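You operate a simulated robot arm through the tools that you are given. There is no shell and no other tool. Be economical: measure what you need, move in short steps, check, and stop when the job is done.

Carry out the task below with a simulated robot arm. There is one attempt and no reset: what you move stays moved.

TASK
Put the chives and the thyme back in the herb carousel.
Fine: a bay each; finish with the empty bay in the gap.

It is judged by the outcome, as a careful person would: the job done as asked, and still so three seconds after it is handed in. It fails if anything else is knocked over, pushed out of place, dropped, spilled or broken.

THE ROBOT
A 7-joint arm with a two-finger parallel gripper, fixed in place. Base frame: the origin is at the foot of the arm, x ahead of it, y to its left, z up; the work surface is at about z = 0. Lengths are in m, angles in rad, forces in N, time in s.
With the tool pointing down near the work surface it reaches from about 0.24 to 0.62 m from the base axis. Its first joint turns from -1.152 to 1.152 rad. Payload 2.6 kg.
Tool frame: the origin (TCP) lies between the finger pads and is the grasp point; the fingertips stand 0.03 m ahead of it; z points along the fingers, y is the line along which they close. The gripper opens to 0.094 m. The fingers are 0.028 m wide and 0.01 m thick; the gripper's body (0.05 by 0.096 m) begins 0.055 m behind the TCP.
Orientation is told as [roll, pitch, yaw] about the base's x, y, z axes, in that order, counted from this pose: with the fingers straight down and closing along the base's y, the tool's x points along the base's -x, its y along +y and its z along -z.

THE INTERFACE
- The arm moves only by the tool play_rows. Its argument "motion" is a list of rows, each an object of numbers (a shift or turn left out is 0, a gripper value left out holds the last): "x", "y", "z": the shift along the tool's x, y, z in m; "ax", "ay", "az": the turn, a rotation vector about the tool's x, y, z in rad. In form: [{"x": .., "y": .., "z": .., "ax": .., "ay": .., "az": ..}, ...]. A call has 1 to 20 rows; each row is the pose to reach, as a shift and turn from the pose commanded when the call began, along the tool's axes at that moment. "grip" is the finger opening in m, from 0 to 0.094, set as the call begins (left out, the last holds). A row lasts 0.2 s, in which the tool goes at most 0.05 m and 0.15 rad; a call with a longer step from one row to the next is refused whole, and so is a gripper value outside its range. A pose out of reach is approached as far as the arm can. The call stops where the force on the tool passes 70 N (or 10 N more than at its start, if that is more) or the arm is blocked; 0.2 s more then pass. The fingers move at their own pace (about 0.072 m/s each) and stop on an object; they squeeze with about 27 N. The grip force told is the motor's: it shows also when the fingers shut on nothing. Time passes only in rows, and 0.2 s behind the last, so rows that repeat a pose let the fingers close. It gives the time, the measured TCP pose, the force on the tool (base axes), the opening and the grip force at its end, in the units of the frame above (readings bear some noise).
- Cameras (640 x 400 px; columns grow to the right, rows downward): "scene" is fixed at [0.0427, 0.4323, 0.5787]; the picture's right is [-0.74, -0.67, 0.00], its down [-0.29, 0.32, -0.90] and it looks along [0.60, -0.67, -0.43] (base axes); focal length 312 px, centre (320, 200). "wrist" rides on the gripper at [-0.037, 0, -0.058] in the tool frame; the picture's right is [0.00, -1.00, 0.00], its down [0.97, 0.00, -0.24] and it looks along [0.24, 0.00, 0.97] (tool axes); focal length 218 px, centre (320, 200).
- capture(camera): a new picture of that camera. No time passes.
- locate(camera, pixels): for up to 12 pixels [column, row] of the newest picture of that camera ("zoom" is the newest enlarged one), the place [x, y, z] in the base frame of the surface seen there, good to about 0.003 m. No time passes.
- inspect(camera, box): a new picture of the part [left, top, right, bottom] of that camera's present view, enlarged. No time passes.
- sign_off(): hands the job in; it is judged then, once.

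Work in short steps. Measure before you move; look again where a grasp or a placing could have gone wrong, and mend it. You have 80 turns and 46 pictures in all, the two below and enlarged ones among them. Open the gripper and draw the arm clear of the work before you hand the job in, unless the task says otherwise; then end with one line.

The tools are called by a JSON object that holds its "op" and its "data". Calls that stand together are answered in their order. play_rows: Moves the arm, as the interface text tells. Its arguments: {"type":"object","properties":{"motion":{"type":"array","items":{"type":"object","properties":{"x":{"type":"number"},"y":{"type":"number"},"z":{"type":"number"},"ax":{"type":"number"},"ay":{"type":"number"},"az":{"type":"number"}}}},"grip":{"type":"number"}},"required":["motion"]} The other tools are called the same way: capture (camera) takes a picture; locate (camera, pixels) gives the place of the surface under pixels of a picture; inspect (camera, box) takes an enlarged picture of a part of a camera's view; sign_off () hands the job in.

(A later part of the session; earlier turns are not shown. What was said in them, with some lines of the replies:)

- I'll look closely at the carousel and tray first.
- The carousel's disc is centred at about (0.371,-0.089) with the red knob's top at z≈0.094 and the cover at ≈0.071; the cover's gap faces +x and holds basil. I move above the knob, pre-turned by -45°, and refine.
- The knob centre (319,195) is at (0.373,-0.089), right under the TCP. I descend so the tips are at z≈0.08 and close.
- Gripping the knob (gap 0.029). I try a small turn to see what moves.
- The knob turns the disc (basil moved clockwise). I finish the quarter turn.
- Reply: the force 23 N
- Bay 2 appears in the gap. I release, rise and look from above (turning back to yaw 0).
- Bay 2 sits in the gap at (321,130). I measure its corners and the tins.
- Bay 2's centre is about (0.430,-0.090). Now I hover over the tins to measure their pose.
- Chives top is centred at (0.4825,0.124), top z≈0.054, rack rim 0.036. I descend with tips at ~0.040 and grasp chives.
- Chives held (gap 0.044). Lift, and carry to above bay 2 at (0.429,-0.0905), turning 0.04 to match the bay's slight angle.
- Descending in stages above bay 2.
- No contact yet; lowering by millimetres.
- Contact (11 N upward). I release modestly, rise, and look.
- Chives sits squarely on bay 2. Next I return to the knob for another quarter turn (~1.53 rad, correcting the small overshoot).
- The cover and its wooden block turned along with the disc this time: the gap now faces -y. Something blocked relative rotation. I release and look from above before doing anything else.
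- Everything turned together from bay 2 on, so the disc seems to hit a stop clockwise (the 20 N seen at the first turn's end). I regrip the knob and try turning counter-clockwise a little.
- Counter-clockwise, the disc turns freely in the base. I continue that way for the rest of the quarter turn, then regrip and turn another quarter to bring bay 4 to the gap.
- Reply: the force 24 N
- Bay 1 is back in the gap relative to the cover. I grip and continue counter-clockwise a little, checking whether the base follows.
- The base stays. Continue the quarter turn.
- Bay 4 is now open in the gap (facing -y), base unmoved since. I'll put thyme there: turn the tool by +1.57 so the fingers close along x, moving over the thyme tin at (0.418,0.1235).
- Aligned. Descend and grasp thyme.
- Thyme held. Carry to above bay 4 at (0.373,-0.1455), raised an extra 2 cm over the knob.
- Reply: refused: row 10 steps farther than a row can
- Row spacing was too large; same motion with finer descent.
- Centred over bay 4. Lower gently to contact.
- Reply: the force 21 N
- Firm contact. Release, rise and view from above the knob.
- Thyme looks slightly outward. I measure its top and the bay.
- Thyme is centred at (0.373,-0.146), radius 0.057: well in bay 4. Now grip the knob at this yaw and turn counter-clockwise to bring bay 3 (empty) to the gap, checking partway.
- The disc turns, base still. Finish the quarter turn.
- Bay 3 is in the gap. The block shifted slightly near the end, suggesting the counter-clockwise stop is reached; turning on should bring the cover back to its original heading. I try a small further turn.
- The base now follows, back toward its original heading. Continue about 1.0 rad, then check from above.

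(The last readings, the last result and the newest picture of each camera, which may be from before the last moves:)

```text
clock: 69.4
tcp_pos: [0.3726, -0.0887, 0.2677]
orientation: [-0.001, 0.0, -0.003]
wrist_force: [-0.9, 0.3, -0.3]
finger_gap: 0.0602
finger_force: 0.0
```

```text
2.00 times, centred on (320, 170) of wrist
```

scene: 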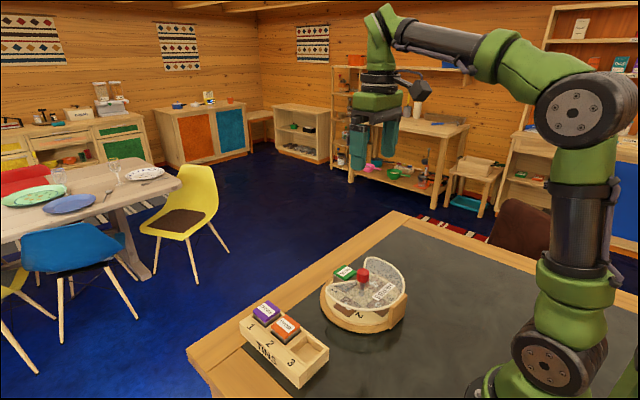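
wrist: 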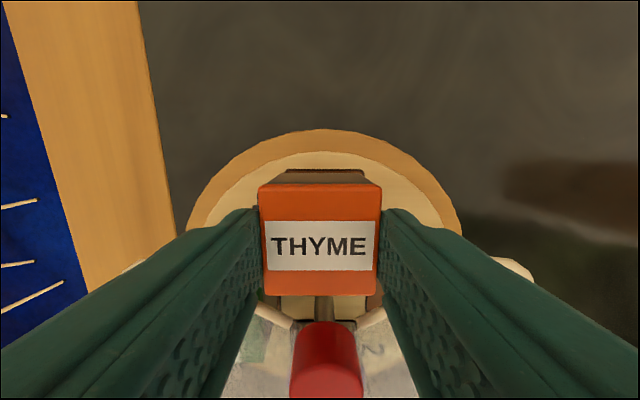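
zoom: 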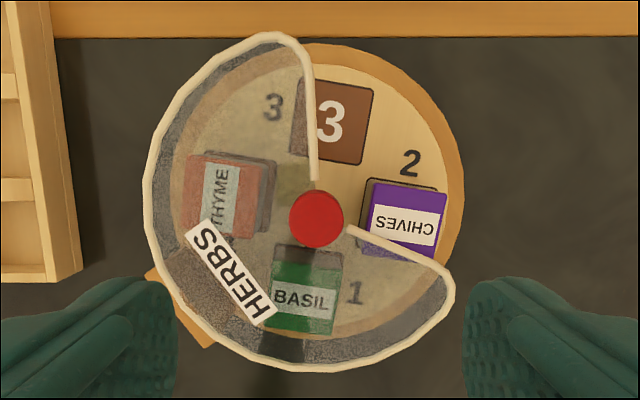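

The cover only came part-way (gap now heading about -56°) and then the disc slipped on past, leaving bay 3 ~50° beyond the gap. I'll first turn the knob clockwise ~0.84 rad to bring bay 3 into the gap, checking midway for drag, then turn the base back by its wooden block.

{"op": "locate", "data": {"camera": "zoom", "pixels": [[158, 275], [206, 342], [172, 320], [335, 122], [316, 218], [405, 218], [305, 300], [217, 195], [300, 45], [449, 275]]}}

{"op": "play_rows", "data": {"motion": [{"z": 0.03, "az": -0.13}, {"z": 0.06, "az": -0.26}, {"z": 0.09, "az": -0.4}, {"z": 0.12, "az": -0.4}, {"z": 0.14, "az": -0.4}, {"z": 0.15, "az": -0.4}]}}

{"op": "play_rows", "data": {"motion": [{"z": 0}, {"z": 0}, {"z": 0}], "grip": 0.0}}

{"op": "play_rows", "data": {"motion": [{"az": 0.06}, {"az": 0.15}, {"az": 0.25}, {"az": 0.35}, {"az": 0.4}]}}

{"op": "inspect", "data": {"camera": "scene", "box": [300, 220, 430, 320]}}

```text
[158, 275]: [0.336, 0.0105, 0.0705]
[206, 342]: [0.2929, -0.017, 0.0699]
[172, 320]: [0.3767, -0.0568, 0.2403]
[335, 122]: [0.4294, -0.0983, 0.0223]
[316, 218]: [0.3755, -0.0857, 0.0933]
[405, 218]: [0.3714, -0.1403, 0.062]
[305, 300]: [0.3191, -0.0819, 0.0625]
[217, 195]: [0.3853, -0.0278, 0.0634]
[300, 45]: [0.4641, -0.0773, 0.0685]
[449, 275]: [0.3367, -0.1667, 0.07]
```

```text
clock: 70.8
tcp_pos: [0.3721, -0.0889, 0.1138]
orientation: [-0.001, 0.0, 0.399]
wrist_force: [0.4, -0.1, -0.3]
finger_gap: 0.0598
finger_force: 0.0
```

```text
clock: 71.6
tcp_pos: [0.3715, -0.0877, 0.1145]
orientation: [0.0, 0.0, 0.396]
wrist_force: [-0.3, 5.6, -0.1]
finger_gap: 0.0294
finger_force: 27.0
```

```text
clock: 72.8
tcp_pos: [0.3726, -0.0898, 0.1138]
orientation: [0.0, 0.0, -0.004]
wrist_force: [-0.2, 0.4, -2.9]
finger_gap: 0.0295
finger_force: 26.8
```

```text
4.00 times, centred on (365, 270) of scene
```

zoom: 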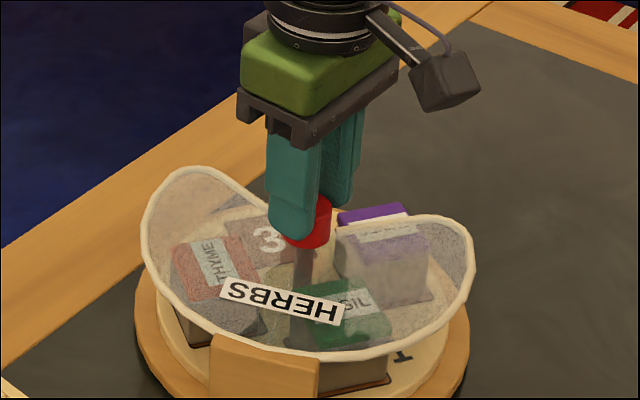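

Unclear whether the disc turned; release and look from above.

{"op": "play_rows", "data": {"motion": [{"z": 0}, {"z": 0}, {"z": -0.04}, {"z": -0.08}, {"z": -0.12}, {"z": -0.15}, {"z": -0.15}], "grip": 0.06}}

{"op": "inspect", "data": {"camera": "wrist", "box": [220, 70, 420, 270]}}

```text
clock: 74.4
tcp_pos: [0.3757, -0.0885, 0.2663]
orientation: [0.001, -0.002, -0.001]
wrist_force: [0.3, -0.7, -0.1]
finger_gap: 0.0598
finger_force: 0.0
```

```text
2.00 times, centred on (320, 170) of wrist
```

zoom: 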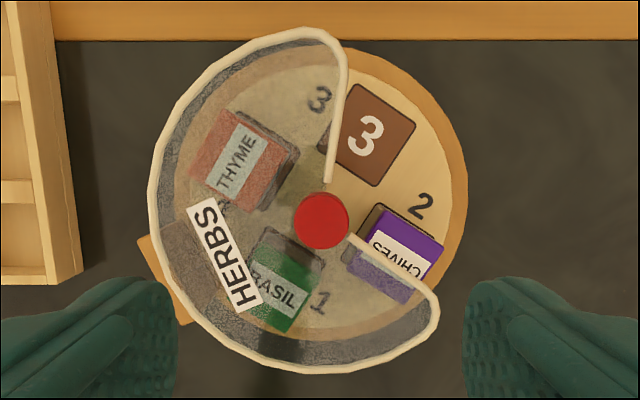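

When the tool pressed slightly down, the base stayed; when it pulled slightly up, the base followed. So I grip the knob, press down lightly, and turn clockwise ~0.66 rad to bring bay 3 into the gap.

{"op": "play_rows", "data": {"motion": [{"z": 0.03, "az": -0.13}, {"z": 0.06, "az": -0.26}, {"z": 0.09, "az": -0.35}, {"z": 0.12, "az": -0.35}, {"z": 0.14, "az": -0.35}, {"z": 0.15, "az": -0.35}]}}

{"op": "play_rows", "data": {"motion": [{"z": 0}, {"z": 0}, {"z": 0}, {"z": 0.002}, {"z": 0.003}], "grip": 0.0}}

```text
clock: 75.8
tcp_pos: [0.376, -0.0891, 0.1177]
orientation: [0.0, -0.002, 0.349]
wrist_force: [0.3, 0.0, 0.8]
finger_gap: 0.0599
finger_force: 0.0
```

```text
clock: 77.0
tcp_pos: [0.3744, -0.0899, 0.1147]
orientation: [-0.004, -0.005, 0.347]
wrist_force: [-2.7, -2.4, 23.5]
finger_gap: 0.0292
finger_force: 26.9
```

Pressing with ~23 N. Turn now.

{"op": "play_rows", "data": {"motion": [{"az": 0.06}, {"az": 0.16}, {"az": 0.26}, {"az": 0.36}, {"az": 0.46}, {"az": 0.56}, {"az": 0.63}, {"az": 0.66}, {"az": 0.66}]}}

{"op": "play_rows", "data": {"motion": [{"z": 0}, {"z": 0}, {"z": -0.04}, {"z": -0.08, "az": -0.1}, {"z": -0.12, "az": -0.2}, {"z": -0.153, "az": -0.31}, {"z": -0.153, "az": -0.31}], "grip": 0.06}}

{"op": "inspect", "data": {"camera": "wrist", "box": [220, 70, 420, 270]}}

```text
clock: 79.0
tcp_pos: [0.373, -0.0878, 0.1132]
orientation: [0.0, -0.002, -0.314]
wrist_force: [9.3, -2.0, 4.4]
finger_gap: 0.0287
finger_force: 26.9
```

```text
clock: 80.6
tcp_pos: [0.3724, -0.0901, 0.2645]
orientation: [-0.001, -0.003, -0.001]
wrist_force: [-0.6, -0.1, 0.4]
finger_gap: 0.0597
finger_force: 0.0
```

```text
2.00 times, centred on (320, 170) of wrist
```

zoom: 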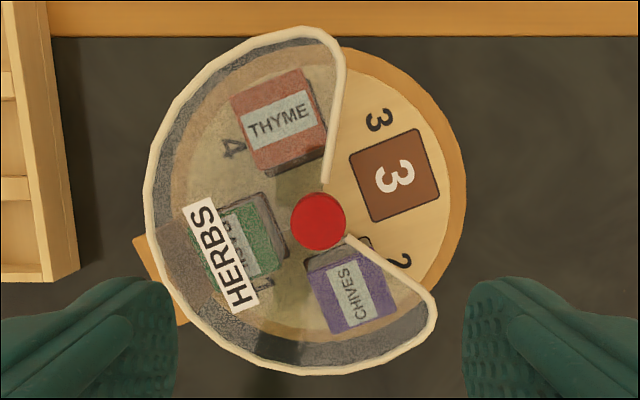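

Base stayed and bay 3 is centred in the gap; both head about -69°. Now I rotate the whole carousel back counter-clockwise by ~1.2 rad: grip the knob and lift very slightly to unload the base.

{"op": "play_rows", "data": {"motion": [{"z": 0.03, "az": 0.13}, {"z": 0.06, "az": 0.26}, {"z": 0.09, "az": 0.39}, {"z": 0.12, "az": 0.52}, {"z": 0.14, "az": 0.6}, {"z": 0.151, "az": 0.6}]}}

{"op": "play_rows", "data": {"motion": [{"z": 0}, {"z": 0}, {"z": 0}, {"z": -0.001}, {"z": -0.001}], "grip": 0.0}}

```text
clock: 82.0
tcp_pos: [0.3723, -0.0875, 0.1142]
orientation: [-0.001, -0.002, -0.604]
wrist_force: [0.5, -0.6, -1.0]
finger_gap: 0.0599
finger_force: 0.0
```

```text
clock: 83.2
tcp_pos: [0.3721, -0.0881, 0.1148]
orientation: [0.001, 0.0, -0.601]
wrist_force: [-1.1, -0.3, -2.8]
finger_gap: 0.0293
finger_force: 27.3
```

{"op": "play_rows", "data": {"motion": [{"z": -0.0005, "az": -0.06}, {"z": -0.0005, "az": -0.15}, {"z": -0.0005, "az": -0.25}, {"z": -0.0005, "az": -0.35}, {"z": -0.0005, "az": -0.4}]}}

{"op": "inspect", "data": {"camera": "scene", "box": [300, 220, 430, 320]}}

```text
clock: 84.4
tcp_pos: [0.372, -0.0883, 0.1171]
orientation: [-0.001, 0.0, -0.2]
wrist_force: [0.0, 0.2, -2.6]
finger_gap: 0.0292
finger_force: 26.9
```

```text
4.00 times, centred on (365, 270) of scene
```

zoom: 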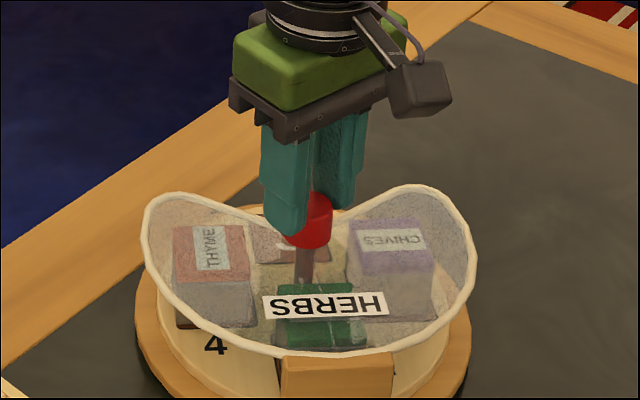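

The whole carousel turns together. Continue 0.79 rad, then set down before releasing.

{"op": "play_rows", "data": {"motion": [{"az": -0.06}, {"az": -0.16}, {"az": -0.26}, {"az": -0.36}, {"az": -0.46}, {"az": -0.56}, {"az": -0.66}, {"az": -0.74}, {"az": -0.79}, {"az": -0.79}, {"az": -0.79, "z": 0.002}, {"az": -0.79, "z": 0.002}]}}

{"op": "play_rows", "data": {"motion": [{"z": 0}, {"z": 0}, {"z": -0.04}, {"z": -0.08, "az": 0.13}, {"z": -0.12, "az": 0.26}, {"z": -0.15, "az": 0.39}, {"z": -0.15, "az": 0.52}, {"z": -0.15, "az": 0.59}, {"z": -0.15, "az": 0.59}], "grip": 0.06}}

{"op": "inspect", "data": {"camera": "wrist", "box": [220, 70, 420, 270]}}

```text
clock: 87.0
tcp_pos: [0.3737, -0.0885, 0.1148]
orientation: [0.0, 0.0, 0.589]
wrist_force: [1.0, 0.7, -10.9]
finger_gap: 0.0292
finger_force: 26.8
```

```text
clock: 89.0
tcp_pos: [0.3741, -0.0902, 0.264]
orientation: [0.0, -0.001, -0.005]
wrist_force: [0.6, -0.1, -0.1]
finger_gap: 0.0599
finger_force: 0.1
```

```text
2.00 times, centred on (320, 170) of wrist
```

zoom: 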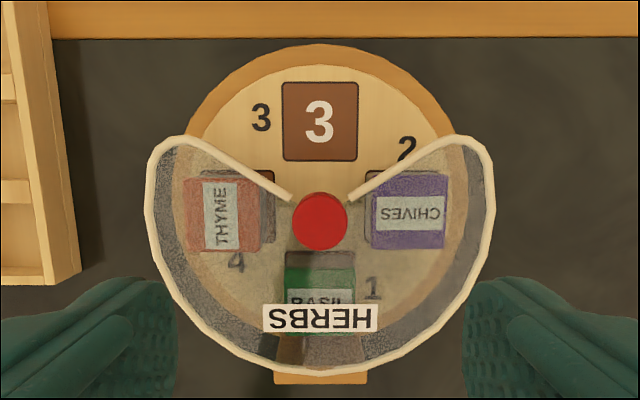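

Carousel is back to its original heading with empty bay 3 in the gap. Check tin positions.

{"op": "locate", "data": {"camera": "zoom", "pixels": [[375, 180], [440, 240], [375, 243], [190, 190], [255, 195], [250, 245], [292, 275], [350, 275], [320, 121], [318, 220], [320, 290]]}}

{"op": "inspect", "data": {"camera": "scene", "box": [220, 230, 430, 390]}}

```text
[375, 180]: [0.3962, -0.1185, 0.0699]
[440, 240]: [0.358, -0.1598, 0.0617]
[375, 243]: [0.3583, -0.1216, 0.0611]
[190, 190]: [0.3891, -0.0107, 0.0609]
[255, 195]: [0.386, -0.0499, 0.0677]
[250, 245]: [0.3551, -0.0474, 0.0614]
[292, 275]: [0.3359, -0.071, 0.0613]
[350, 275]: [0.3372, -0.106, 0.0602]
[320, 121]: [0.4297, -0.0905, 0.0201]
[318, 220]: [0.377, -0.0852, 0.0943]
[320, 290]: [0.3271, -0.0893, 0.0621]
```

```text
2.50 times, centred on (325, 310) of scene
```

zoom: 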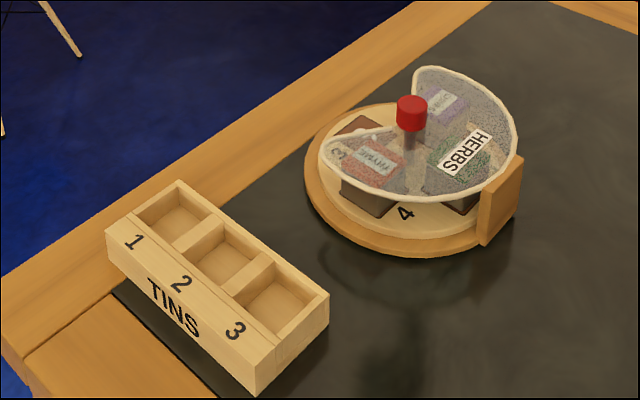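

All three tins sit in their own bays (radii 0.052–0.059) and the rack is unmoved. Raise the arm clear.

{"op": "play_rows", "data": {"motion": [{"z": -0.04}, {"z": -0.08}, {"z": -0.12, "x": 0.01}, {"z": -0.14, "x": 0.02}, {"z": -0.14, "x": 0.02}], "grip": 0.09}}

{"op": "sign_off", "data": {}}

```text
clock: 90.2
tcp_pos: [0.3526, -0.0895, 0.4034]
orientation: [0.001, 0.0, -0.002]
wrist_force: [0.5, -0.5, -1.2]
finger_gap: 0.0902
finger_force: 0.1
```

```text
The job is handed in.
```

Chives is in bay 2, thyme in bay 4 and basil still in bay 1, with empty bay 3 in the gap; the whole carousel got turned about 90° partway through, but I turned it back and its heading now matches the start by eye.
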